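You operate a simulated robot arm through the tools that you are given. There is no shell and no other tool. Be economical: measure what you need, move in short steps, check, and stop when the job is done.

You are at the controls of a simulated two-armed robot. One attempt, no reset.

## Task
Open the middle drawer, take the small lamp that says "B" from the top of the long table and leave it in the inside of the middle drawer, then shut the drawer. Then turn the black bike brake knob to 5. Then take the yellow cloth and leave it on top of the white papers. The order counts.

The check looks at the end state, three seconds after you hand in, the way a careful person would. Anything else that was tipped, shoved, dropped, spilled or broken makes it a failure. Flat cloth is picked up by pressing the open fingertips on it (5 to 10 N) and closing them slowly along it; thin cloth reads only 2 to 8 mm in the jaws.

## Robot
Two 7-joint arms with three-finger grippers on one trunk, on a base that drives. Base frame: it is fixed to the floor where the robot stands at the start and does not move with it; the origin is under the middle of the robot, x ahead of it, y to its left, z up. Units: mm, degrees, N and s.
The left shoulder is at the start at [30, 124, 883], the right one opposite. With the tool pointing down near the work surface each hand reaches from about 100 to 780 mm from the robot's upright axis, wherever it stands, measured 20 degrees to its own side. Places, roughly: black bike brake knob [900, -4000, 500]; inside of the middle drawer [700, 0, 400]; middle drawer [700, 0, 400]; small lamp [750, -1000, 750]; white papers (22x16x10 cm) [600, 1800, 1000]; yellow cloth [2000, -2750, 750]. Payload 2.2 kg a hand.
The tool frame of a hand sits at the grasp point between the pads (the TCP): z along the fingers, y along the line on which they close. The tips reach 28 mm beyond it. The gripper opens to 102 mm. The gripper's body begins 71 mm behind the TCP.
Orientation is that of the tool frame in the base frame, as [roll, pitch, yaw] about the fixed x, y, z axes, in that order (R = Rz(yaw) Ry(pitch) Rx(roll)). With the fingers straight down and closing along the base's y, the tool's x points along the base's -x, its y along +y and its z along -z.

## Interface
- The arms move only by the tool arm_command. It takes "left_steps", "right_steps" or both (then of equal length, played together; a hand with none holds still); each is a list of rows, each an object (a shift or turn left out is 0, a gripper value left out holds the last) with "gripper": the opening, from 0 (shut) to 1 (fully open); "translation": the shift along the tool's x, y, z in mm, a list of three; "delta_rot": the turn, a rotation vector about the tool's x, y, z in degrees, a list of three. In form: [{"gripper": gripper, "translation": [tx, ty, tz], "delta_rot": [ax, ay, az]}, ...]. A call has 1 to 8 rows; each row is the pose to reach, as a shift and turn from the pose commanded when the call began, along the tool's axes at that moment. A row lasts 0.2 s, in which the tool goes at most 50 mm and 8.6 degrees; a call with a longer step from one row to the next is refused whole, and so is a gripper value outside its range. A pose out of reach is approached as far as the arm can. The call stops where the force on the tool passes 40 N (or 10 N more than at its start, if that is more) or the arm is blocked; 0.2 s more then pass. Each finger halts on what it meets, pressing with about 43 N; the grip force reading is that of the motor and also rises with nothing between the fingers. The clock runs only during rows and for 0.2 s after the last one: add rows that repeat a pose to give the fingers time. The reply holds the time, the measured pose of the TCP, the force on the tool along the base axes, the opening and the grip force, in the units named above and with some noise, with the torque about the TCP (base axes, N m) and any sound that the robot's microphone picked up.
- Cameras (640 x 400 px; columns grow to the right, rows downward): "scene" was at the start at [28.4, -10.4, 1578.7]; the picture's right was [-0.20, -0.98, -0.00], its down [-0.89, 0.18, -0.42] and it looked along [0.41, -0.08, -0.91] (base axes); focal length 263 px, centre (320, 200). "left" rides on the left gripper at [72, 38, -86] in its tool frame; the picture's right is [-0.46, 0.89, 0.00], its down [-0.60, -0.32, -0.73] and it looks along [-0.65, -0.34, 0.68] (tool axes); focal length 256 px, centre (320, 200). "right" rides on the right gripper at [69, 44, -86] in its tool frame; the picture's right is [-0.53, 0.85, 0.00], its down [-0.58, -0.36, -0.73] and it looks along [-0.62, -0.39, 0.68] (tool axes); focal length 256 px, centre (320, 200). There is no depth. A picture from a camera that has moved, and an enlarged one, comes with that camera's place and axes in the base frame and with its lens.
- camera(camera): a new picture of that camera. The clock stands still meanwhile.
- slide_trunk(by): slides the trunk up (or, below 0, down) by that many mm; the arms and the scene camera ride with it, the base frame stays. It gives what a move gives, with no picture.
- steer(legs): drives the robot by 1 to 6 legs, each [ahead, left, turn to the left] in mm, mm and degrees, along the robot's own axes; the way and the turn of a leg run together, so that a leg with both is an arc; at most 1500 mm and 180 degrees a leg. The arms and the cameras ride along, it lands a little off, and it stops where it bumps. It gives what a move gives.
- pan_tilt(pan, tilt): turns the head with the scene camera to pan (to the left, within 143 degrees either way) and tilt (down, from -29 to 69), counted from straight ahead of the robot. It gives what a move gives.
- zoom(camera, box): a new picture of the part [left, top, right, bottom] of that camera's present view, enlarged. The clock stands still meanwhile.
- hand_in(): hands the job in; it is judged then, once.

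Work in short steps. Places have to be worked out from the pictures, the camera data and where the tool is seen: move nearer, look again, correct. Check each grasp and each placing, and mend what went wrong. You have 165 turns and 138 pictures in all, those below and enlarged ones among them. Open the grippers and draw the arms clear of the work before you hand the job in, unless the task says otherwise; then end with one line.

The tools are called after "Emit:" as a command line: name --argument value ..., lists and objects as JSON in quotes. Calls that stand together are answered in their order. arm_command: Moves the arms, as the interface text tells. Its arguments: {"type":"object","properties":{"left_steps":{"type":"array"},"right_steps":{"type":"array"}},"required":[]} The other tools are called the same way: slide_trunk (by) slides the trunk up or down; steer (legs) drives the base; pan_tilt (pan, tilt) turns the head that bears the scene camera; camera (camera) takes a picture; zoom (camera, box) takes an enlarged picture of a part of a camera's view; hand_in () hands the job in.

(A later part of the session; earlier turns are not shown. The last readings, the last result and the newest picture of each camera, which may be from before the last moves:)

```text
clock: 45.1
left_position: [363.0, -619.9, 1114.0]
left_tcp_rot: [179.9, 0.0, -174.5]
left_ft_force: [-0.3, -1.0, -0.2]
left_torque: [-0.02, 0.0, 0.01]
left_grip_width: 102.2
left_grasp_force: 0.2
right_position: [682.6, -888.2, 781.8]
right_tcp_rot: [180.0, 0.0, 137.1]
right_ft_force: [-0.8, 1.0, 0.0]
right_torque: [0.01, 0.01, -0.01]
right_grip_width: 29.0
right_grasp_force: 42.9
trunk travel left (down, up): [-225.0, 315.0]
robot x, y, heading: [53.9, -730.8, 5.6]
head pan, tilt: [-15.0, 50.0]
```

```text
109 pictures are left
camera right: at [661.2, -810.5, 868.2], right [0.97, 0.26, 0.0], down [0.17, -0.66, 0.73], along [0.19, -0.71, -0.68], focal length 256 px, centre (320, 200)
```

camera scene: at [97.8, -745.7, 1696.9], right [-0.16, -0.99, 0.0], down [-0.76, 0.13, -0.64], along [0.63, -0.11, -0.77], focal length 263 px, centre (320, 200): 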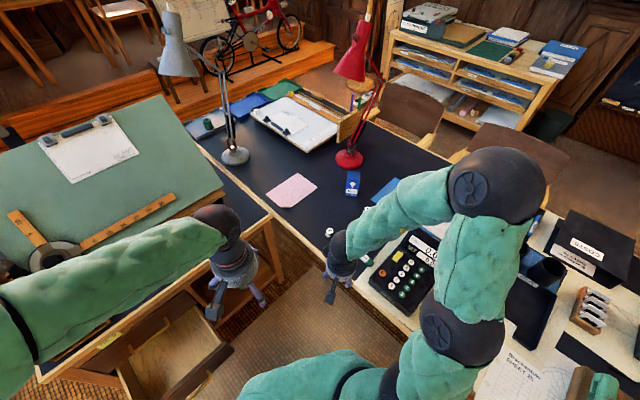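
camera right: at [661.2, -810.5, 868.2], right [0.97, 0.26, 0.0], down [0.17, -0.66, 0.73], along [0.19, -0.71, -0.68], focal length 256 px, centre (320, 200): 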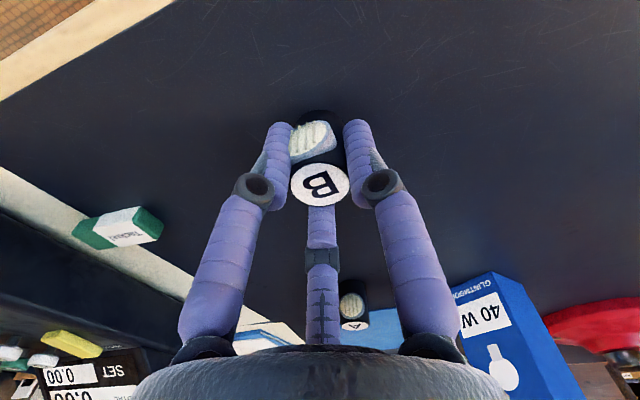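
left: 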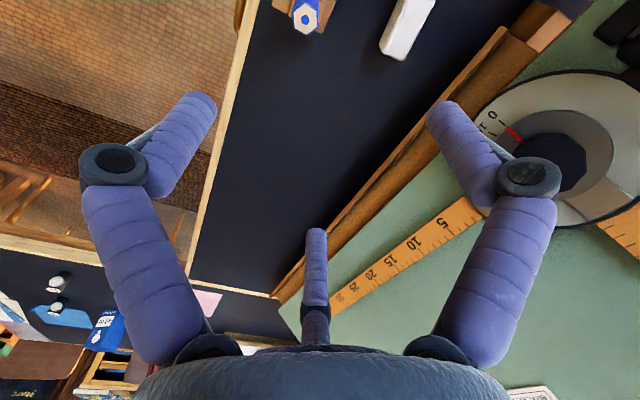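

Gripped at 29 mm. Lift, retract toward me, then check it's held.

Emit:
arm_command --right_steps '[{"translation": [0, 0, -40]}, {"translation": [0, 0, -85]}, {"translation": [0, 0, -130]}, {"translation": [30, -28, -160]}, {"translation": [60, -56, -160]}, {"translation": [90, -84, -160]}, {"translation": [120, -112, -160]}]'

Emit:
steer --legs '[[0, 0, 74]]'

Emit:
pan_tilt --pan -18 --tilt 55

Emit:
camera --camera "scene"

Emit:
camera --camera "right"

```text
refused: row 4 steps farther than a row can; nothing moved
```

```text
clock: 48.7
left_position: [30.1, -403.7, 1114.0]
left_tcp_rot: [180.0, 0.0, -100.6]
left_ft_force: [0.8, 0.4, -0.9]
left_torque: [-0.01, 0.03, 0.02]
left_grip_width: 101.9
left_grasp_force: 0.1
right_position: [375.8, -168.1, 783.0]
right_tcp_rot: [-180.0, -0.1, -148.9]
right_ft_force: [0.1, 0.2, -0.7]
right_torque: [0.0, -0.04, -0.01]
right_grip_width: 28.9
right_grasp_force: 43.1
trunk travel left (down, up): [-225.0, 315.0]
robot x, y, heading: [54.5, -732.8, 79.6]
head pan, tilt: [-15.0, 50.0]
```

```text
clock: 49.4
left_position: [30.0, -404.0, 1113.9]
left_tcp_rot: [180.0, -0.1, -100.5]
left_ft_force: [-0.3, 0.0, 0.7]
left_torque: [0.03, 0.04, 0.03]
left_grip_width: 101.9
left_grasp_force: 0.0
right_position: [377.0, -169.3, 782.7]
right_tcp_rot: [-180.0, -0.1, -148.8]
right_ft_force: [0.2, -0.7, -1.1]
right_torque: [0.01, -0.01, 0.01]
right_grip_width: 28.8
right_grasp_force: 42.6
trunk travel left (down, up): [-225.0, 315.0]
robot x, y, heading: [55.0, -734.6, 79.6]
head pan, tilt: [-18.0, 55.0]
```

```text
108 pictures are left
camera scene: at [80.5, -695.9, 1690.4], right [0.88, -0.48, 0.0], down [-0.39, -0.72, -0.57], along [0.27, 0.5, -0.82], focal length 263 px, centre (320, 200)
```

scene: 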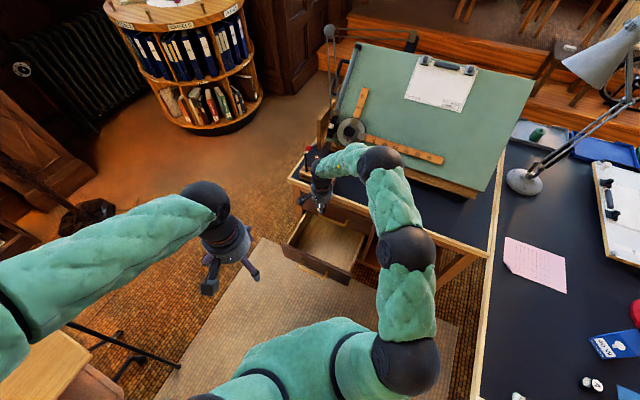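

```text
107 pictures are left
camera right: at [293.7, -168.9, 868.2], right [0.02, 1.0, 0.0], down [0.68, -0.01, 0.73], along [0.73, -0.01, -0.68], focal length 256 px, centre (320, 200)
```

right: 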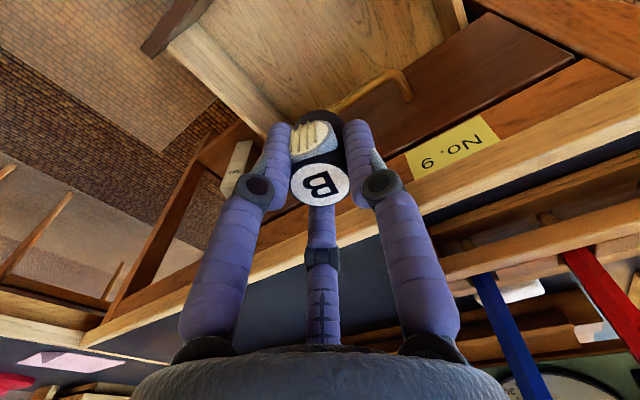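

The lift was refused (row too long) yet the turn ran; luckily the lamp is still held and the swept arc crossed only bare table. The arm's elbow now hangs near the desk, so I raise the trunk, go back to the earlier stance (heading ~36°) for a natural arm pose.

Emit:
slide_trunk --by 130

Emit:
steer --legs '[[0, 0, -43]]'

Emit:
steer --legs '[[28, 385, 0]]'

Emit:
camera --camera "scene"

```text
clock: 50.9
left_position: [30.0, -402.9, 1244.4]
left_tcp_rot: [-180.0, -0.1, -100.5]
left_ft_force: [-0.4, 0.4, -1.1]
left_torque: [-0.01, -0.01, 0.02]
left_grip_width: 102.2
left_grasp_force: 0.0
right_position: [375.2, -170.3, 911.0]
right_tcp_rot: [180.0, 0.0, -148.8]
right_ft_force: [-0.3, -0.5, -0.3]
right_torque: [-0.04, -0.02, 0.0]
right_grip_width: 28.7
right_grasp_force: 43.3
trunk travel left (down, up): [-355.0, 185.0]
robot x, y, heading: [51.9, -732.1, 79.8]
head pan, tilt: [-18.0, 55.0]
```

```text
clock: 53.4
left_position: [265.1, -480.5, 1244.9]
left_tcp_rot: [180.0, 0.0, -144.4]
left_ft_force: [-0.1, 0.4, -0.2]
left_torque: [0.01, 0.01, -0.02]
left_grip_width: 102.0
left_grasp_force: 0.1
right_position: [674.7, -550.6, 913.9]
right_tcp_rot: [-180.0, 0.1, 167.3]
right_ft_force: [-0.7, -0.1, -0.7]
right_torque: [-0.01, 0.0, 0.01]
right_grip_width: 28.7
right_grasp_force: 42.9
trunk travel left (down, up): [-355.0, 185.0]
robot x, y, heading: [51.9, -730.9, 35.6]
head pan, tilt: [-18.0, 55.0]
```

```text
clock: 55.8
left_position: [61.8, -150.3, 1244.0]
left_tcp_rot: [-180.0, -0.1, -144.2]
left_ft_force: [0.2, 0.5, 0.1]
left_torque: [-0.06, 0.01, 0.0]
left_grip_width: 102.2
left_grasp_force: 0.0
right_position: [473.7, -220.7, 913.5]
right_tcp_rot: [180.0, 0.0, 167.4]
right_ft_force: [-0.2, 0.6, -0.3]
right_torque: [-0.05, 0.0, 0.0]
right_grip_width: 28.5
right_grasp_force: 42.5
trunk travel left (down, up): [-355.0, 185.0]
robot x, y, heading: [-150.0, -402.3, 35.6]
head pan, tilt: [-18.0, 55.0]
```

```text
106 pictures are left
camera scene: at [-106.9, -395.8, 1820.4], right [0.31, -0.95, 0.0], down [-0.78, -0.25, -0.57], along [0.55, 0.17, -0.82], focal length 263 px, centre (320, 200)
```

scene: 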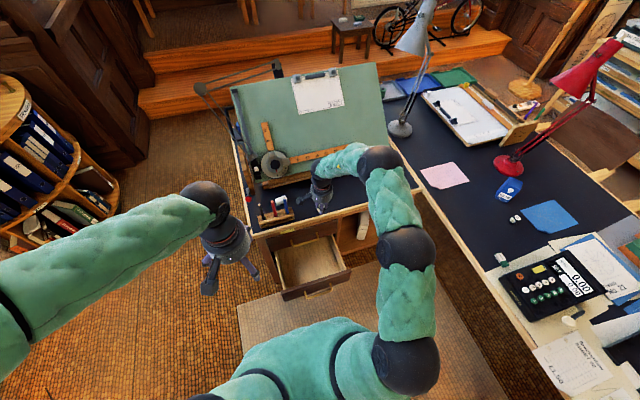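

Lamp held, table untouched. Turn the hand back to the natural yaw (-48° about tool z).

Emit:
arm_command --right_steps '[{"delta_rot": [0, 0, -8]}, {"delta_rot": [0, 0, -16]}, {"delta_rot": [0, 0, -24]}, {"delta_rot": [0, 0, -32]}, {"delta_rot": [0, 0, -40]}, {"delta_rot": [0, 0, -48]}]'

```text
clock: 57.2
left_position: [61.1, -150.6, 1245.2]
left_tcp_rot: [-180.0, 0.1, -144.2]
left_ft_force: [-0.8, 0.6, 0.4]
left_torque: [-0.02, 0.01, 0.0]
left_grip_width: 102.1
left_grasp_force: 0.0
right_position: [471.6, -219.4, 911.5]
right_tcp_rot: [-179.9, -0.1, -144.5]
right_ft_force: [0.1, -0.2, -0.9]
right_torque: [0.1, 0.01, -0.02]
right_grip_width: 28.8
right_grasp_force: 43.1
trunk travel left (down, up): [-355.0, 185.0]
robot x, y, heading: [-148.2, -407.9, 36.1]
head pan, tilt: [-18.0, 55.0]
```

Move over the drawer's middle (≈(361,-195)), then view.

Emit:
arm_command --right_steps '[{"translation": [25, 28, 0]}, {"translation": [50, 56, 0]}, {"translation": [75, 83, 0]}]'

Emit:
slide_trunk --by -150

Emit:
pan_tilt --pan -10 --tilt 60

Emit:
camera --camera "scene"

Emit:
camera --camera "right"

```text
clock: 58.0
left_position: [60.7, -150.9, 1244.6]
left_tcp_rot: [-180.0, 0.0, -144.3]
left_ft_force: [-0.4, 0.3, 0.6]
left_torque: [0.02, -0.03, -0.01]
left_grip_width: 101.9
left_grasp_force: 0.0
right_position: [363.9, -196.9, 914.1]
right_tcp_rot: [-179.9, 0.0, -144.6]
right_ft_force: [-0.4, -0.4, -0.6]
right_torque: [0.0, 0.02, 0.0]
right_grip_width: 28.7
right_grasp_force: 43.3
trunk travel left (down, up): [-355.0, 185.0]
robot x, y, heading: [-153.3, -404.8, 36.0]
head pan, tilt: [-18.0, 55.0]
```

```text
clock: 59.7
left_position: [61.6, -151.6, 1094.8]
left_tcp_rot: [180.0, 0.0, -144.2]
left_ft_force: [-0.1, 0.4, 0.0]
left_torque: [0.01, 0.0, -0.03]
left_grip_width: 102.1
left_grasp_force: 0.2
right_position: [364.6, -197.8, 763.5]
right_tcp_rot: [180.0, 0.1, -144.6]
right_ft_force: [0.2, 0.2, -0.3]
right_torque: [-0.01, -0.01, 0.03]
right_grip_width: 28.7
right_grasp_force: 42.7
trunk travel left (down, up): [-205.0, 335.0]
robot x, y, heading: [-150.4, -402.1, 35.7]
head pan, tilt: [-18.0, 55.0]
```

```text
clock: 60.4
left_position: [60.4, -151.0, 1093.5]
left_tcp_rot: [179.9, 0.0, -144.2]
left_ft_force: [-0.8, 0.1, -0.5]
left_torque: [-0.03, -0.01, -0.04]
left_grip_width: 102.0
left_grasp_force: 0.0
right_position: [365.3, -197.4, 763.1]
right_tcp_rot: [-180.0, 0.0, -144.6]
right_ft_force: [-0.2, 0.4, -0.9]
right_torque: [-0.03, 0.0, 0.0]
right_grip_width: 28.6
right_grasp_force: 42.8
trunk travel left (down, up): [-205.0, 335.0]
robot x, y, heading: [-150.4, -403.3, 35.7]
head pan, tilt: [-10.0, 60.0]
```

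```text
105 pictures are left
camera scene: at [-115.0, -389.7, 1664.4], right [0.43, -0.9, 0.0], down [-0.78, -0.38, -0.5], along [0.45, 0.22, -0.87], focal length 263 px, centre (320, 200)
```

scene: 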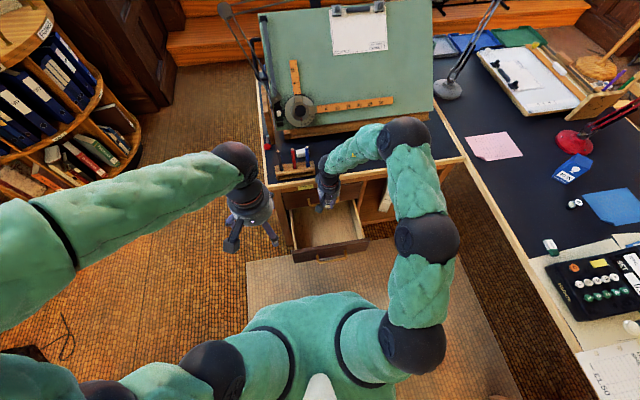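

```text
104 pictures are left
camera right: at [282.6, -202.8, 848.8], right [-0.05, 1.0, 0.0], down [0.68, 0.04, 0.73], along [0.73, 0.04, -0.68], focal length 256 px, centre (320, 200)
```

right: 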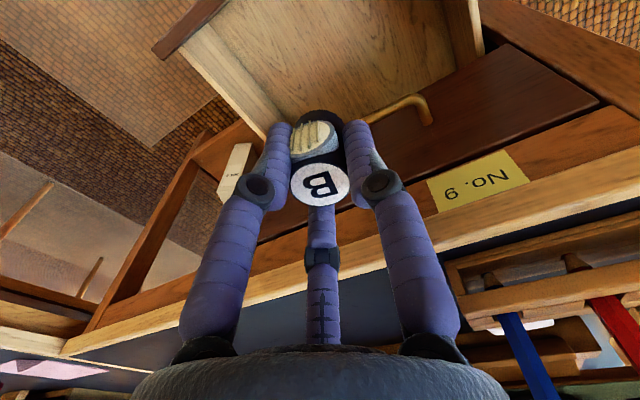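

The elbow ball sits near the desk edge in this stance, so lowering would be risky. With a heading of ~5° from further left, the elbow will lie parallel to the desk front instead. Turn, then slide left.

Emit:
steer --legs '[[0, 0, -31]]'

Emit:
steer --legs '[[-4, 294, 0]]'

Emit:
pan_tilt --pan -10 --tilt 55

Emit:
camera --camera "scene"

```text
clock: 62.3
left_position: [163.1, -296.1, 1093.1]
left_tcp_rot: [180.0, 0.0, -175.3]
left_ft_force: [0.3, -0.5, -0.3]
left_torque: [0.04, 0.02, 0.0]
left_grip_width: 101.8
left_grasp_force: 0.1
right_position: [396.1, -491.2, 762.7]
right_tcp_rot: [180.0, 0.0, -175.5]
right_ft_force: [0.3, 0.7, -0.3]
right_torque: [0.04, 0.01, 0.0]
right_grip_width: 28.8
right_grasp_force: 42.5
trunk travel left (down, up): [-205.0, 335.0]
robot x, y, heading: [-147.9, -402.9, 4.7]
head pan, tilt: [-10.0, 60.0]
```

```text
clock: 64.3
left_position: [132.6, -4.5, 1094.4]
left_tcp_rot: [179.9, -0.1, -175.0]
left_ft_force: [-0.3, -1.1, 0.7]
left_torque: [-0.03, 0.01, 0.0]
left_grip_width: 101.9
left_grasp_force: 0.0
right_position: [368.5, -200.0, 763.3]
right_tcp_rot: [-180.0, 0.1, -175.2]
right_ft_force: [-0.1, 0.1, -1.5]
right_torque: [-0.02, 0.01, 0.01]
right_grip_width: 28.5
right_grasp_force: 42.6
trunk travel left (down, up): [-205.0, 335.0]
robot x, y, heading: [-182.4, -116.9, 5.1]
head pan, tilt: [-10.0, 60.0]
```

```text
clock: 65.0
left_position: [131.8, -4.8, 1094.2]
left_tcp_rot: [-180.0, 0.1, -175.0]
left_ft_force: [-1.4, 0.9, -0.1]
left_torque: [0.02, 0.0, -0.02]
left_grip_width: 102.0
left_grasp_force: 0.1
right_position: [367.6, -200.6, 763.4]
right_tcp_rot: [-179.9, 0.0, -175.3]
right_ft_force: [-0.5, 0.3, 0.0]
right_torque: [-0.04, 0.03, 0.0]
right_grip_width: 28.5
right_grasp_force: 42.4
trunk travel left (down, up): [-205.0, 335.0]
robot x, y, heading: [-179.1, -117.5, 5.2]
head pan, tilt: [-10.0, 55.0]
```

```text
103 pictures are left
camera scene: at [-137.7, -121.9, 1670.4], right [-0.09, -1.0, 0.0], down [-0.82, 0.07, -0.57], along [0.57, -0.05, -0.82], focal length 263 px, centre (320, 200)
```

scene: 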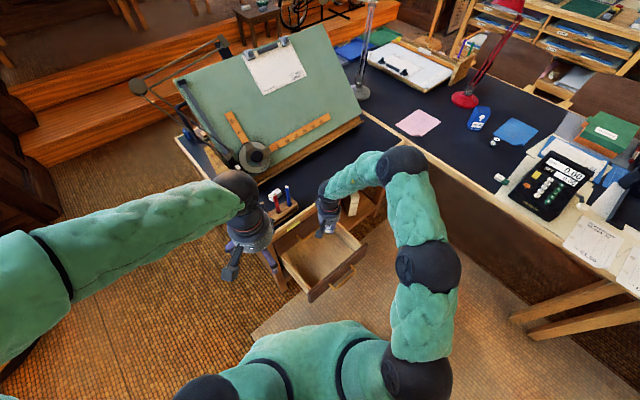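

Elbow now lies clear over the knee space. Lower the trunk 200 and inspect.

Emit:
slide_trunk --by -200

Emit:
camera --camera "right"

Emit:
zoom --camera "scene" --box '[240, 120, 480, 290]'

```text
clock: 67.2
left_position: [132.6, -5.0, 895.1]
left_tcp_rot: [180.0, -0.1, -175.0]
left_ft_force: [-0.3, 0.0, -0.1]
left_torque: [-0.03, 0.0, -0.01]
left_grip_width: 102.0
left_grasp_force: 0.0
right_position: [368.4, -200.7, 563.7]
right_tcp_rot: [180.0, -0.1, -175.3]
right_ft_force: [0.0, 0.1, -0.9]
right_torque: [0.01, 0.02, 0.0]
right_grip_width: 28.6
right_grasp_force: 43.6
trunk travel left (down, up): [-5.0, 535.0]
robot x, y, heading: [-175.2, -116.7, 4.9]
head pan, tilt: [-10.0, 55.0]
```

```text
102 pictures are left
camera right: at [295.8, -163.5, 649.1], right [0.46, 0.89, 0.0], down [0.6, -0.32, 0.73], along [0.65, -0.34, -0.68], focal length 256 px, centre (320, 200)
```

right: 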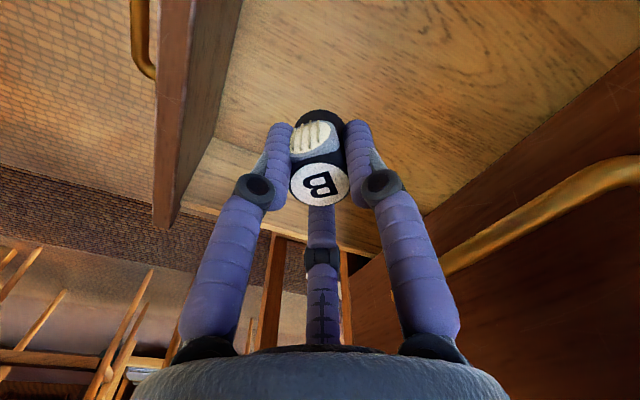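

```text
2.35 times, centred on (360, 205) of scene
camera zoom: at [-137.9, -121.7, 1470.6], right [-0.09, -1.0, 0.0], down [-0.82, 0.07, -0.57], along [0.57, -0.05, -0.82], focal length 618 px, centre (226, 188)
```

zoom: 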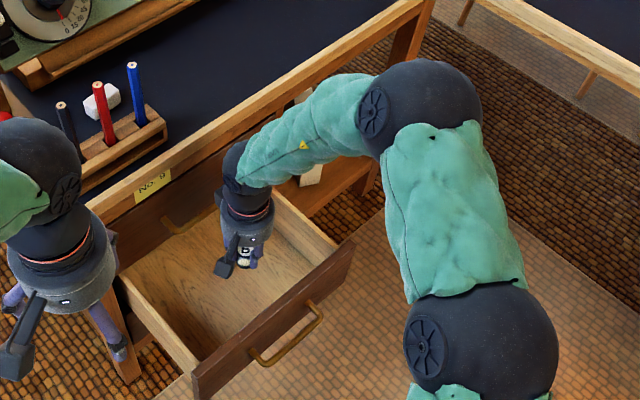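

Well placed over the drawer, clear of everything. Lower 110 mm with the arm.

Emit:
arm_command --right_steps '[{"translation": [0, 0, 30]}, {"translation": [0, 0, 60]}, {"translation": [0, 0, 90]}, {"translation": [0, 0, 110]}]'

Emit:
camera --camera "right"

Emit:
zoom --camera "scene" --box '[240, 120, 480, 290]'

```text
clock: 68.2
left_position: [131.6, -5.1, 893.2]
left_tcp_rot: [-179.8, -0.1, -174.9]
left_ft_force: [-0.5, -0.1, -0.2]
left_torque: [0.02, 0.01, 0.04]
left_grip_width: 102.0
left_grasp_force: 0.0
right_position: [369.3, -198.9, 451.3]
right_tcp_rot: [180.0, 0.1, -175.4]
right_ft_force: [0.3, -0.1, -1.1]
right_torque: [-0.01, 0.02, 0.03]
right_grip_width: 28.7
right_grasp_force: 43.0
trunk travel left (down, up): [-5.0, 535.0]
robot x, y, heading: [-180.6, -113.1, 5.2]
head pan, tilt: [-10.0, 55.0]
```

```text
100 pictures are left
camera right: at [296.7, -163.0, 537.5], right [0.46, 0.89, 0.0], down [0.6, -0.32, 0.73], along [0.65, -0.34, -0.68], focal length 256 px, centre (320, 200)
```

right: 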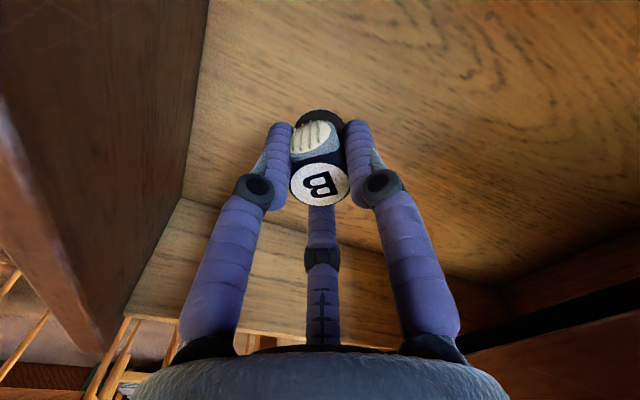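

```text
2.35 times, centred on (360, 205) of scene
camera zoom: at [-137.6, -121.7, 1470.4], right [-0.09, -1.0, 0.0], down [-0.82, 0.07, -0.57], along [0.57, -0.05, -0.82], focal length 618 px, centre (226, 188)
```

zoom: 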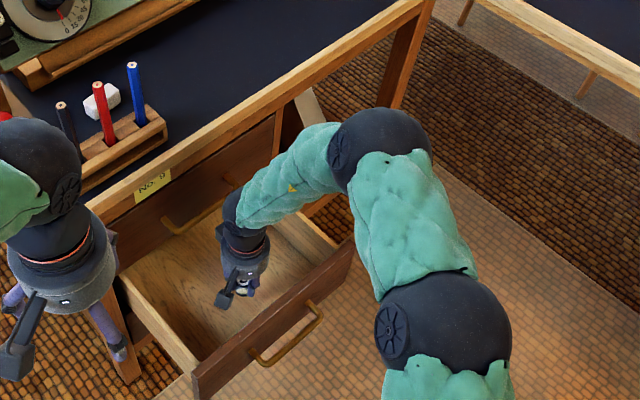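

Clear. Lower slowly until the lamp's base touches the drawer floor.

Emit:
arm_command --right_steps '[{"translation": [0, 0, 8]}, {"translation": [0, 0, 16]}, {"translation": [0, 0, 24]}, {"translation": [0, 0, 32]}]'

Emit:
camera --camera "right"

```text
clock: 69.2
left_position: [132.3, -5.9, 894.7]
left_tcp_rot: [-180.0, 0.0, -175.0]
left_ft_force: [0.8, 1.0, -0.6]
left_torque: [-0.03, 0.01, 0.0]
left_grip_width: 102.0
left_grasp_force: 0.0
right_position: [366.9, -200.1, 421.5]
right_tcp_rot: [180.0, 0.0, -175.3]
right_ft_force: [-0.6, 0.2, -0.6]
right_torque: [0.0, 0.02, 0.0]
right_grip_width: 28.3
right_grasp_force: 43.0
trunk travel left (down, up): [-5.0, 535.0]
robot x, y, heading: [-176.8, -113.7, 5.3]
head pan, tilt: [-10.0, 55.0]
```

```text
98 pictures are left
camera right: at [294.4, -163.0, 506.8], right [0.46, 0.89, 0.0], down [0.6, -0.32, 0.73], along [0.65, -0.34, -0.68], focal length 256 px, centre (320, 200)
```

right: 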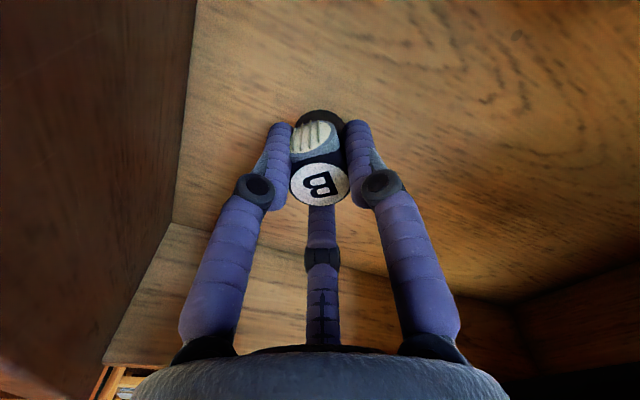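

Floor estimated at z≈350–370. Continue in fine steps.

Emit:
arm_command --right_steps '[{"translation": [0, 0, 5]}, {"translation": [0, 0, 10]}, {"translation": [0, 0, 15]}, {"translation": [0, 0, 19]}, {"translation": [0, 0, 23]}, {"translation": [0, 0, 27]}]'

```text
clock: 70.7
left_position: [130.1, -5.0, 894.2]
left_tcp_rot: [-180.0, 0.0, -174.9]
left_ft_force: [-0.2, 0.0, -0.2]
left_torque: [-0.02, 0.0, -0.01]
left_grip_width: 102.0
left_grasp_force: 0.1
right_position: [370.1, -198.0, 398.5]
right_tcp_rot: [-180.0, 0.6, -175.2]
right_ft_force: [-4.4, 6.2, 20.0]
right_torque: [0.25, 0.32, -0.03]
right_grip_width: 28.5
right_grasp_force: 43.4
trunk travel left (down, up): [-5.0, 535.0]
robot x, y, heading: [-177.8, -113.0, 4.9]
head pan, tilt: [-10.0, 55.0]
stopped in row 6 (right hand): the force on the tool passed its limit at 41 N (the readings are from after the stop); the commanded pose is now the measured one
```

Contact with the floor (z≈364). Relax up slightly, open, then look.

Emit:
arm_command --right_steps '[{"translation": [0, 0, -1.5]}, {"translation": [0, 0, -1.5], "gripper": 0.4}, {"translation": [0, 0, -1.5], "gripper": 0.7}, {"translation": [0, 0, -1.5], "gripper": 0.7}]'

Emit:
camera --camera "right"

```text
clock: 71.7
left_position: [131.9, -4.6, 895.5]
left_tcp_rot: [-180.0, 0.0, -175.0]
left_ft_force: [0.5, 0.0, 0.1]
left_torque: [-0.03, 0.0, 0.02]
left_grip_width: 102.2
left_grasp_force: 0.0
right_position: [370.6, -200.1, 398.2]
right_tcp_rot: [180.0, 0.3, -175.4]
right_ft_force: [-0.2, 0.6, -1.1]
right_torque: [0.01, -0.02, 0.0]
right_grip_width: 71.5
right_grasp_force: 0.0
trunk travel left (down, up): [-5.0, 535.0]
robot x, y, heading: [-176.5, -116.0, 5.0]
head pan, tilt: [-10.0, 55.0]
```

```text
97 pictures are left
camera right: at [297.7, -163.4, 483.5], right [0.46, 0.89, 0.0], down [0.6, -0.32, 0.73], along [0.65, -0.34, -0.68], focal length 256 px, centre (320, 200)
```

right: 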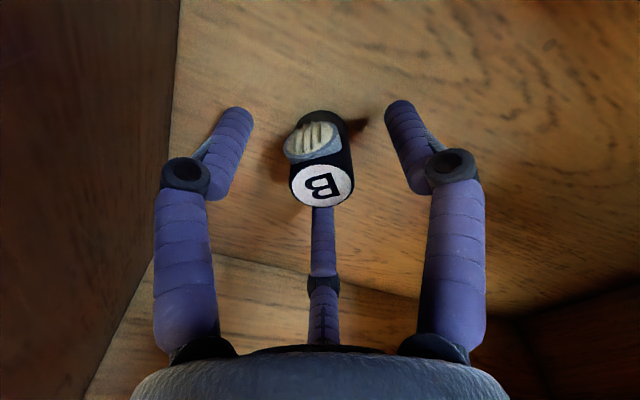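

Lamp stands upright in the drawer. Lift straight out, raise trunk, and return to the stance square to the drawer.

Emit:
arm_command --right_steps '[{"translation": [0, 0, -30]}, {"translation": [0, 0, -65]}, {"translation": [0, 0, -105]}, {"translation": [0, 0, -150]}]'

Emit:
slide_trunk --by 300

Emit:
steer --legs '[[4, -290, 0], [0, 0, 31]]'

Emit:
pan_tilt --pan 0 --tilt 55

Emit:
camera --camera "scene"

```text
clock: 72.7
left_position: [132.4, -5.1, 894.4]
left_tcp_rot: [179.9, 0.0, -174.8]
left_ft_force: [-0.7, -0.4, 0.6]
left_torque: [-0.02, -0.02, 0.02]
left_grip_width: 101.9
left_grasp_force: 0.1
right_position: [368.8, -199.7, 550.8]
right_tcp_rot: [-179.9, 0.1, -175.3]
right_ft_force: [-0.3, -0.6, -1.1]
right_torque: [-0.02, 0.01, 0.02]
right_grip_width: 71.7
right_grasp_force: 0.1
trunk travel left (down, up): [-5.0, 535.0]
robot x, y, heading: [-179.2, -115.6, 5.3]
head pan, tilt: [-10.0, 55.0]
```

```text
clock: 75.7
left_position: [130.9, -5.6, 1194.0]
left_tcp_rot: [180.0, -0.1, -174.9]
left_ft_force: [0.2, 0.1, 0.3]
left_torque: [-0.02, 0.0, 0.0]
left_grip_width: 102.1
left_grasp_force: 0.0
right_position: [368.7, -199.9, 850.1]
right_tcp_rot: [179.9, 0.2, -175.3]
right_ft_force: [0.2, -0.5, -0.2]
right_torque: [-0.01, -0.04, 0.03]
right_grip_width: 71.2
right_grasp_force: 0.0
trunk travel left (down, up): [-305.0, 235.0]
robot x, y, heading: [-180.1, -115.5, 5.2]
head pan, tilt: [-10.0, 55.0]
```

```text
clock: 79.2
left_position: [61.3, -148.7, 1194.8]
left_tcp_rot: [180.0, 0.1, -144.2]
left_ft_force: [0.4, 0.2, 0.0]
left_torque: [0.01, 0.01, 0.02]
left_grip_width: 102.0
left_grasp_force: 0.0
right_position: [365.2, -194.4, 849.9]
right_tcp_rot: [180.0, 0.3, -144.4]
right_ft_force: [-0.6, 0.0, -0.3]
right_torque: [-0.01, 0.01, -0.02]
right_grip_width: 71.6
right_grasp_force: 0.1
trunk travel left (down, up): [-305.0, 235.0]
robot x, y, heading: [-147.3, -401.0, 35.9]
head pan, tilt: [-10.0, 55.0]
```

```text
clock: 79.9
left_position: [62.2, -147.7, 1194.0]
left_tcp_rot: [180.0, 0.0, -144.2]
left_ft_force: [-0.5, 0.4, -0.5]
left_torque: [0.01, 0.0, -0.01]
left_grip_width: 102.0
left_grasp_force: 0.0
right_position: [366.3, -193.6, 850.7]
right_tcp_rot: [-179.9, 0.4, -144.5]
right_ft_force: [-0.1, 0.6, 0.7]
right_torque: [-0.01, 0.04, -0.01]
right_grip_width: 71.0
right_grasp_force: 0.0
trunk travel left (down, up): [-305.0, 235.0]
robot x, y, heading: [-148.7, -401.0, 36.0]
head pan, tilt: [0.0, 55.0]
```

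```text
96 pictures are left
camera scene: at [-115.8, -375.2, 1770.4], right [0.59, -0.81, 0.0], down [-0.66, -0.48, -0.57], along [0.46, 0.34, -0.82], focal length 263 px, centre (320, 200)
```

scene: 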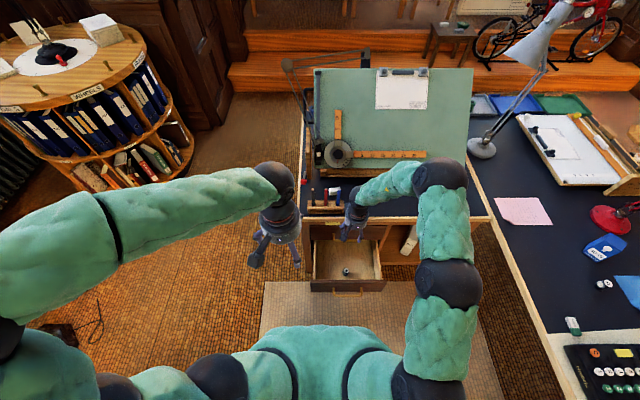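

Lamp B stands in the drawer. Now bring the right hand back, pitch it forward again and turn for a vertical grip.

Emit:
arm_command --right_steps '[{"translation": [20, -6, -25], "delta_rot": [0, -8, 0]}, {"translation": [40, -12, -50], "delta_rot": [0, -16, 0]}, {"translation": [60, -18, -75], "delta_rot": [0, -24, 0]}, {"translation": [80, -24, -100], "delta_rot": [0, -32, 0]}, {"translation": [100, -30, -125], "delta_rot": [0, -40, 0]}, {"translation": [120, -36, -150], "delta_rot": [0, -48, 0]}, {"translation": [140, -42, -175], "delta_rot": [0, -56, 0]}, {"translation": [160, -50, -200], "delta_rot": [0, -64, 0]}]'

Emit:
arm_command --right_steps '[{"delta_rot": [0, 0, 8.5]}, {"delta_rot": [0, 0, 17]}, {"delta_rot": [0, 0, 25.5]}, {"delta_rot": [0, 0, 34]}, {"delta_rot": [0, 0, 42.5]}, {"delta_rot": [0, 0, 51]}, {"delta_rot": [0, 0, 59.5]}, {"delta_rot": [0, 0, 68]}]'

Emit:
arm_command --right_steps '[{"delta_rot": [0, 0, 7.5]}, {"delta_rot": [0, 0, 15]}, {"delta_rot": [0, 0, 22]}]'

Emit:
camera --camera "scene"

```text
clock: 81.7
left_position: [60.7, -149.2, 1194.6]
left_tcp_rot: [180.0, -0.1, -144.1]
left_ft_force: [-0.3, -0.1, 0.9]
left_torque: [0.02, -0.01, 0.01]
left_grip_width: 101.9
left_grasp_force: 0.1
right_position: [263.5, -328.1, 1051.4]
right_tcp_rot: [179.9, 64.5, -144.6]
right_ft_force: [-0.5, -0.3, 0.5]
right_torque: [0.01, -0.03, -0.01]
right_grip_width: 71.2
right_grasp_force: 0.1
trunk travel left (down, up): [-305.0, 235.0]
robot x, y, heading: [-148.6, -404.0, 35.9]
head pan, tilt: [0.0, 55.0]
```

```text
clock: 83.5
left_position: [61.4, -149.9, 1195.7]
left_tcp_rot: [-180.0, 0.0, -144.2]
left_ft_force: [-0.4, 0.5, 0.5]
left_torque: [0.04, -0.01, 0.02]
left_grip_width: 101.8
left_grasp_force: 0.1
right_position: [262.7, -327.5, 1050.9]
right_tcp_rot: [117.4, 19.6, 135.3]
right_ft_force: [0.4, -0.4, 0.2]
right_torque: [0.02, -0.02, 0.01]
right_grip_width: 71.3
right_grasp_force: 0.1
trunk travel left (down, up): [-305.0, 235.0]
robot x, y, heading: [-152.1, -396.9, 35.9]
head pan, tilt: [0.0, 55.0]
```

```text
clock: 84.3
left_position: [61.6, -148.7, 1193.7]
left_tcp_rot: [180.0, 0.0, -144.0]
left_ft_force: [-0.1, -0.6, -0.6]
left_torque: [0.0, 0.04, 0.01]
left_grip_width: 102.2
left_grasp_force: 0.1
right_position: [263.5, -328.6, 1048.8]
right_tcp_rot: [115.7, -0.1, 125.4]
right_ft_force: [-0.9, -1.2, -0.4]
right_torque: [-0.01, 0.03, 0.02]
right_grip_width: 71.4
right_grasp_force: 0.0
trunk travel left (down, up): [-305.0, 235.0]
robot x, y, heading: [-149.3, -402.4, 35.5]
head pan, tilt: [0.0, 55.0]
```

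```text
95 pictures are left
camera scene: at [-116.1, -375.1, 1770.4], right [0.59, -0.81, 0.0], down [-0.66, -0.48, -0.57], along [0.46, 0.34, -0.82], focal length 263 px, centre (320, 200)
```

scene: 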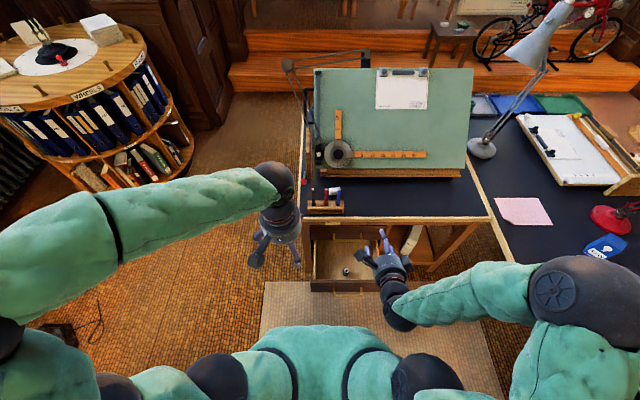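

Move the hand back clear of the drawer front and down with the arm first (keeps the elbow off the long table), then lower the trunk.

Emit:
arm_command --right_steps '[{"translation": [22, -20, -40]}, {"translation": [44, -39, -81]}, {"translation": [44, -81, -61]}, {"translation": [44, -123, -41]}, {"translation": [44, -165, -20]}, {"translation": [44, -207, 0]}, {"translation": [44, -248, 20]}, {"translation": [44, -290, 40]}]'

Emit:
camera --camera "scene"

```text
refused: row 2 steps farther than a row can; nothing moved
```

```text
94 pictures are left
camera scene: at [-116.1, -375.1, 1770.4], right [0.59, -0.81, 0.0], down [-0.66, -0.48, -0.57], along [0.46, 0.34, -0.82], focal length 263 px, centre (320, 200)
```

scene: 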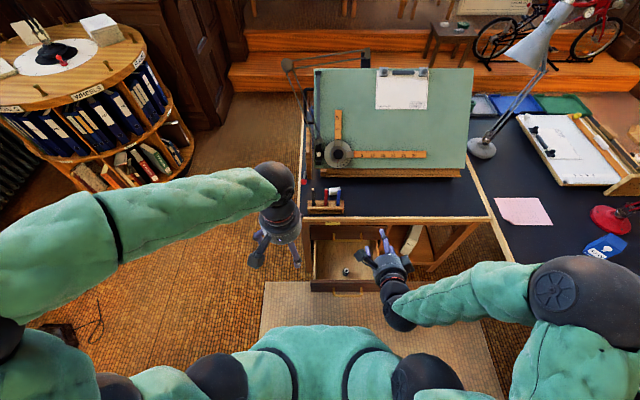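

Row slightly too long; use smaller steps.

Emit:
arm_command --right_steps '[{"translation": [18, -16, -33]}, {"translation": [33, -30, -62]}, {"translation": [44, -50, -78]}, {"translation": [44, -90, -58]}, {"translation": [44, -130, -38]}, {"translation": [44, -172, -17]}, {"translation": [44, -214, 3]}, {"translation": [44, -256, 23]}]'

Emit:
arm_command --right_steps '[{"translation": [0, -34, 17]}]'

Emit:
camera --camera "scene"

```text
clock: 85.2
left_position: [62.2, -147.7, 1193.8]
left_tcp_rot: [180.0, -0.1, -144.2]
left_ft_force: [-0.3, -0.4, 0.2]
left_torque: [-0.02, 0.01, -0.02]
left_grip_width: 102.1
left_grasp_force: 0.1
right_position: [223.8, -304.9, 1069.9]
right_tcp_rot: [106.1, -2.2, 122.2]
right_ft_force: [0.2, -0.7, 0.4]
right_torque: [-0.03, -0.02, -0.01]
right_grip_width: 71.6
right_grasp_force: 0.0
trunk travel left (down, up): [-305.0, 235.0]
robot x, y, heading: [-148.2, -400.8, 35.9]
head pan, tilt: [0.0, 55.0]
stopped in row 4 (right hand): the arm was blocked; the commanded pose is now the measured one
```

```text
clock: 85.6
left_position: [62.9, -147.9, 1194.6]
left_tcp_rot: [180.0, -0.1, -144.2]
left_ft_force: [0.3, 0.3, 0.0]
left_torque: [-0.01, -0.01, 0.01]
left_grip_width: 101.8
left_grasp_force: 0.1
right_position: [230.4, -301.7, 1032.7]
right_tcp_rot: [106.2, -2.2, 122.2]
right_ft_force: [0.4, -0.5, 0.9]
right_torque: [-0.03, -0.01, 0.03]
right_grip_width: 71.3
right_grasp_force: 0.1
trunk travel left (down, up): [-305.0, 235.0]
robot x, y, heading: [-150.9, -398.5, 35.9]
head pan, tilt: [0.0, 55.0]
```

```text
93 pictures are left
camera scene: at [-114.4, -373.9, 1770.3], right [0.59, -0.81, 0.0], down [-0.66, -0.48, -0.57], along [0.46, 0.34, -0.82], focal length 263 px, centre (320, 200)
```

scene: 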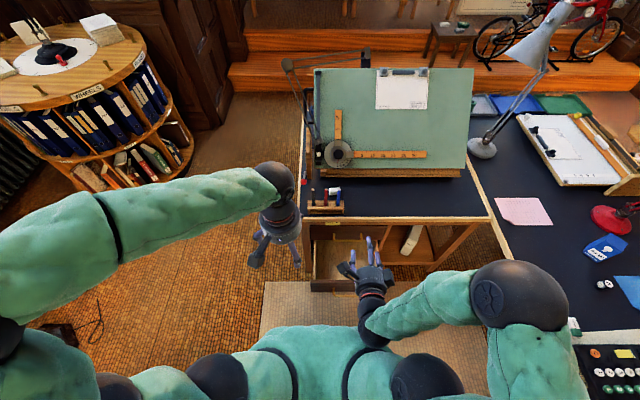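

The arm hit a joint limit near the body, so I back the base 90 mm instead, then lower the hand.

Emit:
steer --legs '[[-90, 0, 0]]'

Emit:
arm_command --right_steps '[{"translation": [0, -38, 11]}, {"translation": [0, -77, 22]}, {"translation": [0, -115, 34]}, {"translation": [0, -154, 45]}, {"translation": [0, -192, 56]}, {"translation": [0, -231, 67]}, {"translation": [0, -260, 76]}]'

Emit:
slide_trunk --by -300

Emit:
camera --camera "scene"

Emit:
camera --camera "right"

```text
clock: 86.7
left_position: [-11.0, -202.2, 1194.4]
left_tcp_rot: [180.0, -0.1, -144.2]
left_ft_force: [0.0, -0.4, 0.5]
left_torque: [0.04, -0.03, 0.02]
left_grip_width: 102.0
left_grasp_force: 0.0
right_position: [154.5, -355.6, 1034.8]
right_tcp_rot: [106.1, -2.2, 122.3]
right_ft_force: [0.5, -0.2, 0.7]
right_torque: [0.01, 0.01, 0.0]
right_grip_width: 71.6
right_grasp_force: 0.2
trunk travel left (down, up): [-305.0, 235.0]
robot x, y, heading: [-221.6, -454.8, 35.9]
head pan, tilt: [0.0, 55.0]
```

```text
clock: 88.3
left_position: [-9.9, -201.0, 1193.7]
left_tcp_rot: [180.0, -0.1, -144.2]
left_ft_force: [-0.1, 0.2, 0.0]
left_torque: [-0.02, -0.02, 0.0]
left_grip_width: 101.8
left_grasp_force: 0.0
right_position: [147.7, -345.7, 766.8]
right_tcp_rot: [106.4, -2.4, 122.4]
right_ft_force: [-0.3, -0.5, -1.3]
right_torque: [0.02, -0.03, 0.05]
right_grip_width: 71.4
right_grasp_force: 0.0
trunk travel left (down, up): [-305.0, 235.0]
robot x, y, heading: [-223.6, -452.5, 36.0]
head pan, tilt: [0.0, 55.0]
```

```text
clock: 91.3
left_position: [-10.7, -202.3, 894.3]
left_tcp_rot: [180.0, 0.0, -144.1]
left_ft_force: [-0.6, -0.4, -0.8]
left_torque: [-0.01, 0.0, 0.01]
left_grip_width: 101.9
left_grasp_force: 0.0
right_position: [150.5, -346.1, 466.8]
right_tcp_rot: [106.2, -2.2, 122.4]
right_ft_force: [-0.3, 0.3, -0.3]
right_torque: [0.01, 0.02, -0.02]
right_grip_width: 71.4
right_grasp_force: 0.0
trunk travel left (down, up): [-5.0, 535.0]
robot x, y, heading: [-220.9, -452.7, 36.0]
head pan, tilt: [0.0, 55.0]
```

```text
92 pictures are left
camera scene: at [-188.6, -427.6, 1470.5], right [0.59, -0.81, 0.0], down [-0.66, -0.48, -0.57], along [0.46, 0.34, -0.82], focal length 263 px, centre (320, 200)
```

scene: 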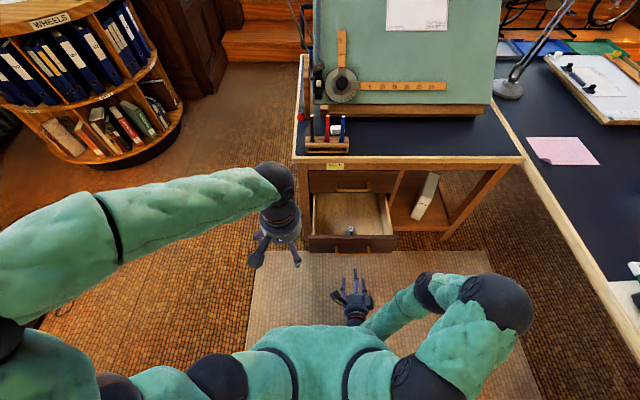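

```text
91 pictures are left
camera right: at [55.0, -328.6, 534.7], right [0.5, -0.35, 0.79], down [-0.37, -0.91, -0.17], along [0.78, -0.21, -0.59], focal length 256 px, centre (320, 200)
```

right: 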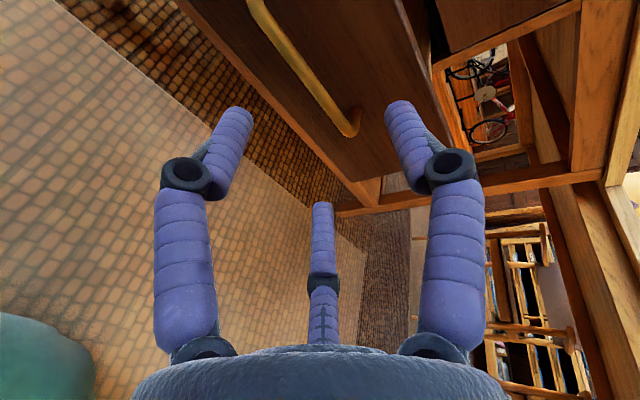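

Handle is dead ahead. Approach it in two stages.

Emit:
arm_command --right_steps '[{"translation": [2, -7, 35]}, {"translation": [4, -15, 70]}]'

Emit:
camera --camera "right"

```text
clock: 91.9
left_position: [-10.6, -201.6, 893.7]
left_tcp_rot: [-179.9, 0.1, -144.1]
left_ft_force: [-0.3, -0.2, -0.3]
left_torque: [0.03, -0.04, -0.01]
left_grip_width: 102.0
left_grasp_force: 0.1
right_position: [201.5, -307.4, 434.2]
right_tcp_rot: [106.2, -2.2, 122.2]
right_ft_force: [-0.3, -0.6, 0.4]
right_torque: [-0.03, 0.0, 0.03]
right_grip_width: 71.4
right_grasp_force: 0.2
trunk travel left (down, up): [-5.0, 535.0]
robot x, y, heading: [-223.0, -453.7, 35.8]
head pan, tilt: [0.0, 55.0]
```

```text
90 pictures are left
camera right: at [106.5, -290.7, 501.2], right [0.5, -0.35, 0.79], down [-0.38, -0.91, -0.17], along [0.78, -0.21, -0.59], focal length 256 px, centre (320, 200)
```

right: 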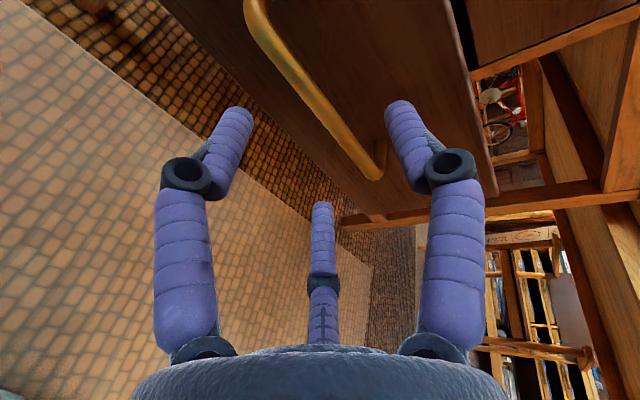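

Bar is between the fingers; advance 38 mm and grip.

Emit:
arm_command --right_steps '[{"translation": [4, 0, 20]}, {"translation": [8, 0, 38]}, {"translation": [8, 0, 38], "gripper": 0.4}, {"translation": [8, 0, 38], "gripper": 0.2}, {"translation": [8, 0, 38], "gripper": 0.1}]'

Emit:
camera --camera "right"

```text
clock: 93.1
left_position: [-11.2, -200.9, 894.6]
left_tcp_rot: [180.0, -0.1, -144.1]
left_ft_force: [-1.2, -0.3, 0.0]
left_torque: [-0.01, 0.0, 0.01]
left_grip_width: 102.2
left_grasp_force: 0.0
right_position: [229.5, -281.1, 424.1]
right_tcp_rot: [106.1, -2.1, 122.3]
right_ft_force: [-0.1, -0.1, -0.1]
right_torque: [-0.05, 0.01, 0.02]
right_grip_width: 10.1
right_grasp_force: 0.1
trunk travel left (down, up): [-5.0, 535.0]
robot x, y, heading: [-225.3, -454.9, 36.2]
head pan, tilt: [0.0, 55.0]
```

```text
89 pictures are left
camera right: at [133.0, -263.2, 490.6], right [0.5, -0.35, 0.79], down [-0.38, -0.91, -0.17], along [0.78, -0.21, -0.59], focal length 256 px, centre (320, 200)
```

right: 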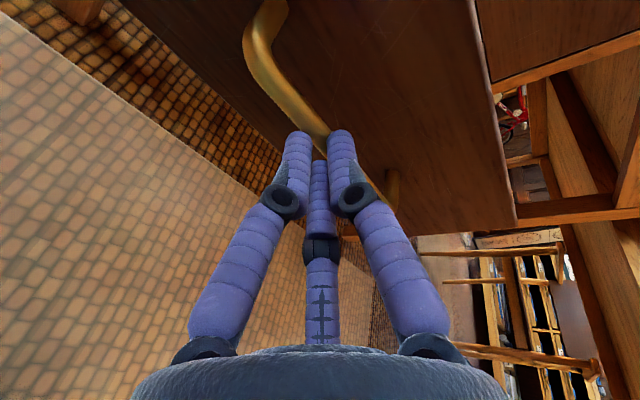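

Nothing gripped yet: the bar is just beyond the tips. Reopen, advance 25 mm, close again.

Emit:
arm_command --right_steps '[{"gripper": 0.4}, {"gripper": 0.55}, {"gripper": 0.55, "translation": [0, 0, 14]}, {"gripper": 0.55, "translation": [0, 0, 26]}]'

Emit:
arm_command --right_steps '[{"gripper": 0.35}, {"gripper": 0.2}, {"gripper": 0.1}, {"gripper": 0.1}]'

Emit:
camera --camera "right"

```text
clock: 94.1
left_position: [-11.3, -201.8, 894.2]
left_tcp_rot: [-180.0, 0.0, -144.1]
left_ft_force: [-0.4, 0.9, -0.8]
left_torque: [-0.01, -0.01, -0.02]
left_grip_width: 102.1
left_grasp_force: 0.0
right_position: [247.6, -267.6, 417.1]
right_tcp_rot: [106.1, -2.2, 122.4]
right_ft_force: [0.4, -0.7, 0.0]
right_torque: [-0.01, 0.03, 0.02]
right_grip_width: 56.1
right_grasp_force: 0.0
trunk travel left (down, up): [-5.0, 535.0]
robot x, y, heading: [-213.9, -453.9, 36.0]
head pan, tilt: [0.0, 55.0]
```

```text
clock: 95.1
left_position: [-9.9, -200.1, 894.4]
left_tcp_rot: [-180.0, 0.0, -144.1]
left_ft_force: [-0.3, -0.6, -0.6]
left_torque: [-0.01, 0.0, -0.03]
left_grip_width: 101.9
left_grasp_force: 0.2
right_position: [248.0, -266.7, 415.4]
right_tcp_rot: [106.4, -2.2, 122.4]
right_ft_force: [-4.5, 4.7, -10.8]
right_torque: [-0.6, -0.35, 0.22]
right_grip_width: 20.3
right_grasp_force: 44.2
trunk travel left (down, up): [-5.0, 535.0]
robot x, y, heading: [-221.4, -455.3, 36.0]
head pan, tilt: [0.0, 55.0]
```

```text
88 pictures are left
camera right: at [151.9, -249.5, 483.1], right [0.5, -0.35, 0.79], down [-0.37, -0.91, -0.17], along [0.78, -0.21, -0.59], focal length 256 px, centre (320, 200)
```

right: 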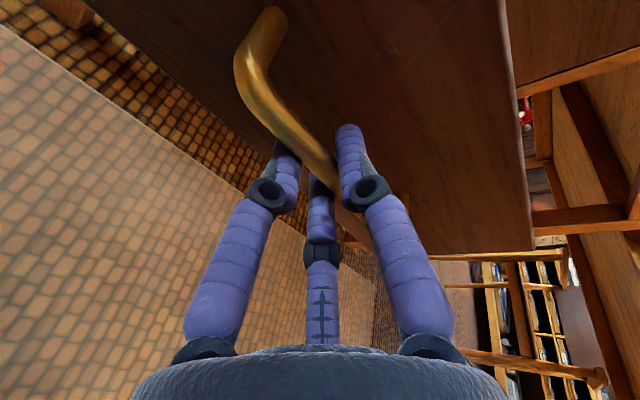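

Gripped. Push the drawer shut slowly along its axis.

Emit:
arm_command --right_steps '[{"translation": [0.4, 1.7, 5.7]}, {"translation": [1, 4.5, 15]}, {"translation": [1.8, 8, 27]}, {"translation": [2.6, 11.5, 39]}, {"translation": [3.4, 15, 51]}, {"translation": [4.2, 18.5, 63]}, {"translation": [5, 22, 75]}, {"translation": [5.6, 24.6, 84]}]'

Emit:
arm_command --right_steps '[{"translation": [0.4, 1.7, 5.7]}, {"translation": [1, 4.5, 15]}, {"translation": [1.8, 8, 27]}, {"translation": [2.6, 11.5, 39]}, {"translation": [3.4, 15, 51]}, {"translation": [4.2, 18.5, 63]}, {"translation": [5, 22, 75]}, {"translation": [5.6, 24.6, 84]}]'

Emit:
camera --camera "scene"

```text
clock: 96.9
left_position: [-10.7, -200.7, 893.4]
left_tcp_rot: [180.0, -0.1, -144.1]
left_ft_force: [-0.2, -0.5, -0.2]
left_torque: [-0.02, 0.04, -0.01]
left_grip_width: 101.9
left_grasp_force: 0.1
right_position: [317.3, -214.9, 414.9]
right_tcp_rot: [106.1, -2.2, 122.4]
right_ft_force: [-11.5, 16.6, -9.6]
right_torque: [-0.89, -0.59, 0.49]
right_grip_width: 19.6
right_grasp_force: 45.1
trunk travel left (down, up): [-5.0, 535.0]
robot x, y, heading: [-222.3, -454.7, 35.8]
head pan, tilt: [0.0, 55.0]
```

```text
clock: 98.7
left_position: [-11.1, -200.9, 893.4]
left_tcp_rot: [179.9, -0.1, -144.2]
left_ft_force: [0.4, 0.3, -0.4]
left_torque: [-0.02, 0.02, 0.03]
left_grip_width: 102.2
left_grasp_force: 0.0
right_position: [388.9, -164.0, 415.8]
right_tcp_rot: [106.3, -2.2, 122.3]
right_ft_force: [-9.9, 14.5, -13.1]
right_torque: [-0.87, -0.5, 0.61]
right_grip_width: 19.7
right_grasp_force: 45.0
trunk travel left (down, up): [-5.0, 535.0]
robot x, y, heading: [-222.5, -455.0, 35.7]
head pan, tilt: [0.0, 55.0]
```

```text
87 pictures are left
camera scene: at [-188.0, -426.2, 1470.3], right [0.59, -0.81, 0.0], down [-0.66, -0.48, -0.57], along [0.46, 0.34, -0.82], focal length 263 px, centre (320, 200)
```

scene: 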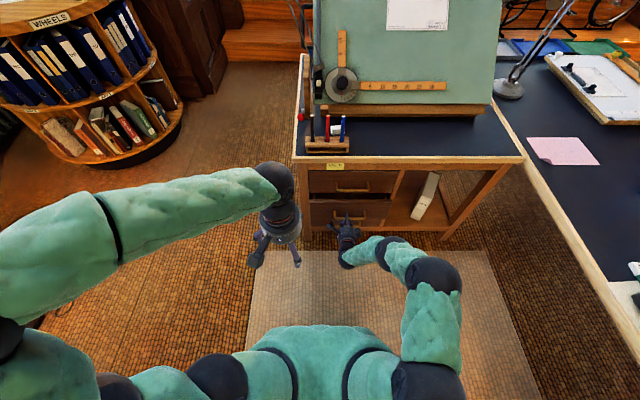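

174 of ~231 mm pushed. Push the rest until it stops.

Emit:
arm_command --right_steps '[{"translation": [0.6, 2.8, 9.6]}, {"translation": [1.3, 5.6, 19]}, {"translation": [2, 8.4, 29]}, {"translation": [2.6, 11.2, 38]}, {"translation": [3.2, 14, 48]}, {"translation": [3.7, 16.2, 55]}, {"translation": [4.2, 18, 62]}, {"translation": [4.5, 19.5, 66]}]'

Emit:
zoom --camera "scene" --box '[290, 140, 450, 250]'

```text
clock: 100.1
left_position: [-13.4, -204.1, 895.1]
left_tcp_rot: [-179.9, 0.1, -144.2]
left_ft_force: [0.0, 0.2, 0.0]
left_torque: [-0.02, -0.02, -0.01]
left_grip_width: 102.1
left_grasp_force: 0.1
right_position: [427.8, -136.4, 415.3]
right_tcp_rot: [106.3, -2.2, 122.3]
right_ft_force: [-16.7, -14.6, 18.7]
right_torque: [-0.43, -0.7, 0.25]
right_grip_width: 20.0
right_grasp_force: 44.7
trunk travel left (down, up): [-5.0, 535.0]
robot x, y, heading: [-221.3, -454.1, 35.8]
head pan, tilt: [0.0, 55.0]
stopped in row 6 (right hand): the force on the tool passed its limit at 56 N (the readings are from after the stop); the commanded pose is now the measured one
```

```text
3.64 times, centred on (370, 195) of scene
camera zoom: at [-192.1, -429.9, 1470.9], right [0.59, -0.81, 0.0], down [-0.66, -0.48, -0.58], along [0.47, 0.34, -0.82], focal length 956 px, centre (138, 218)
```

zoom: 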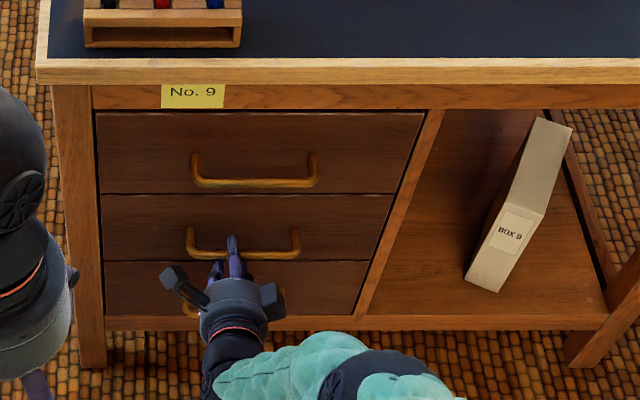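

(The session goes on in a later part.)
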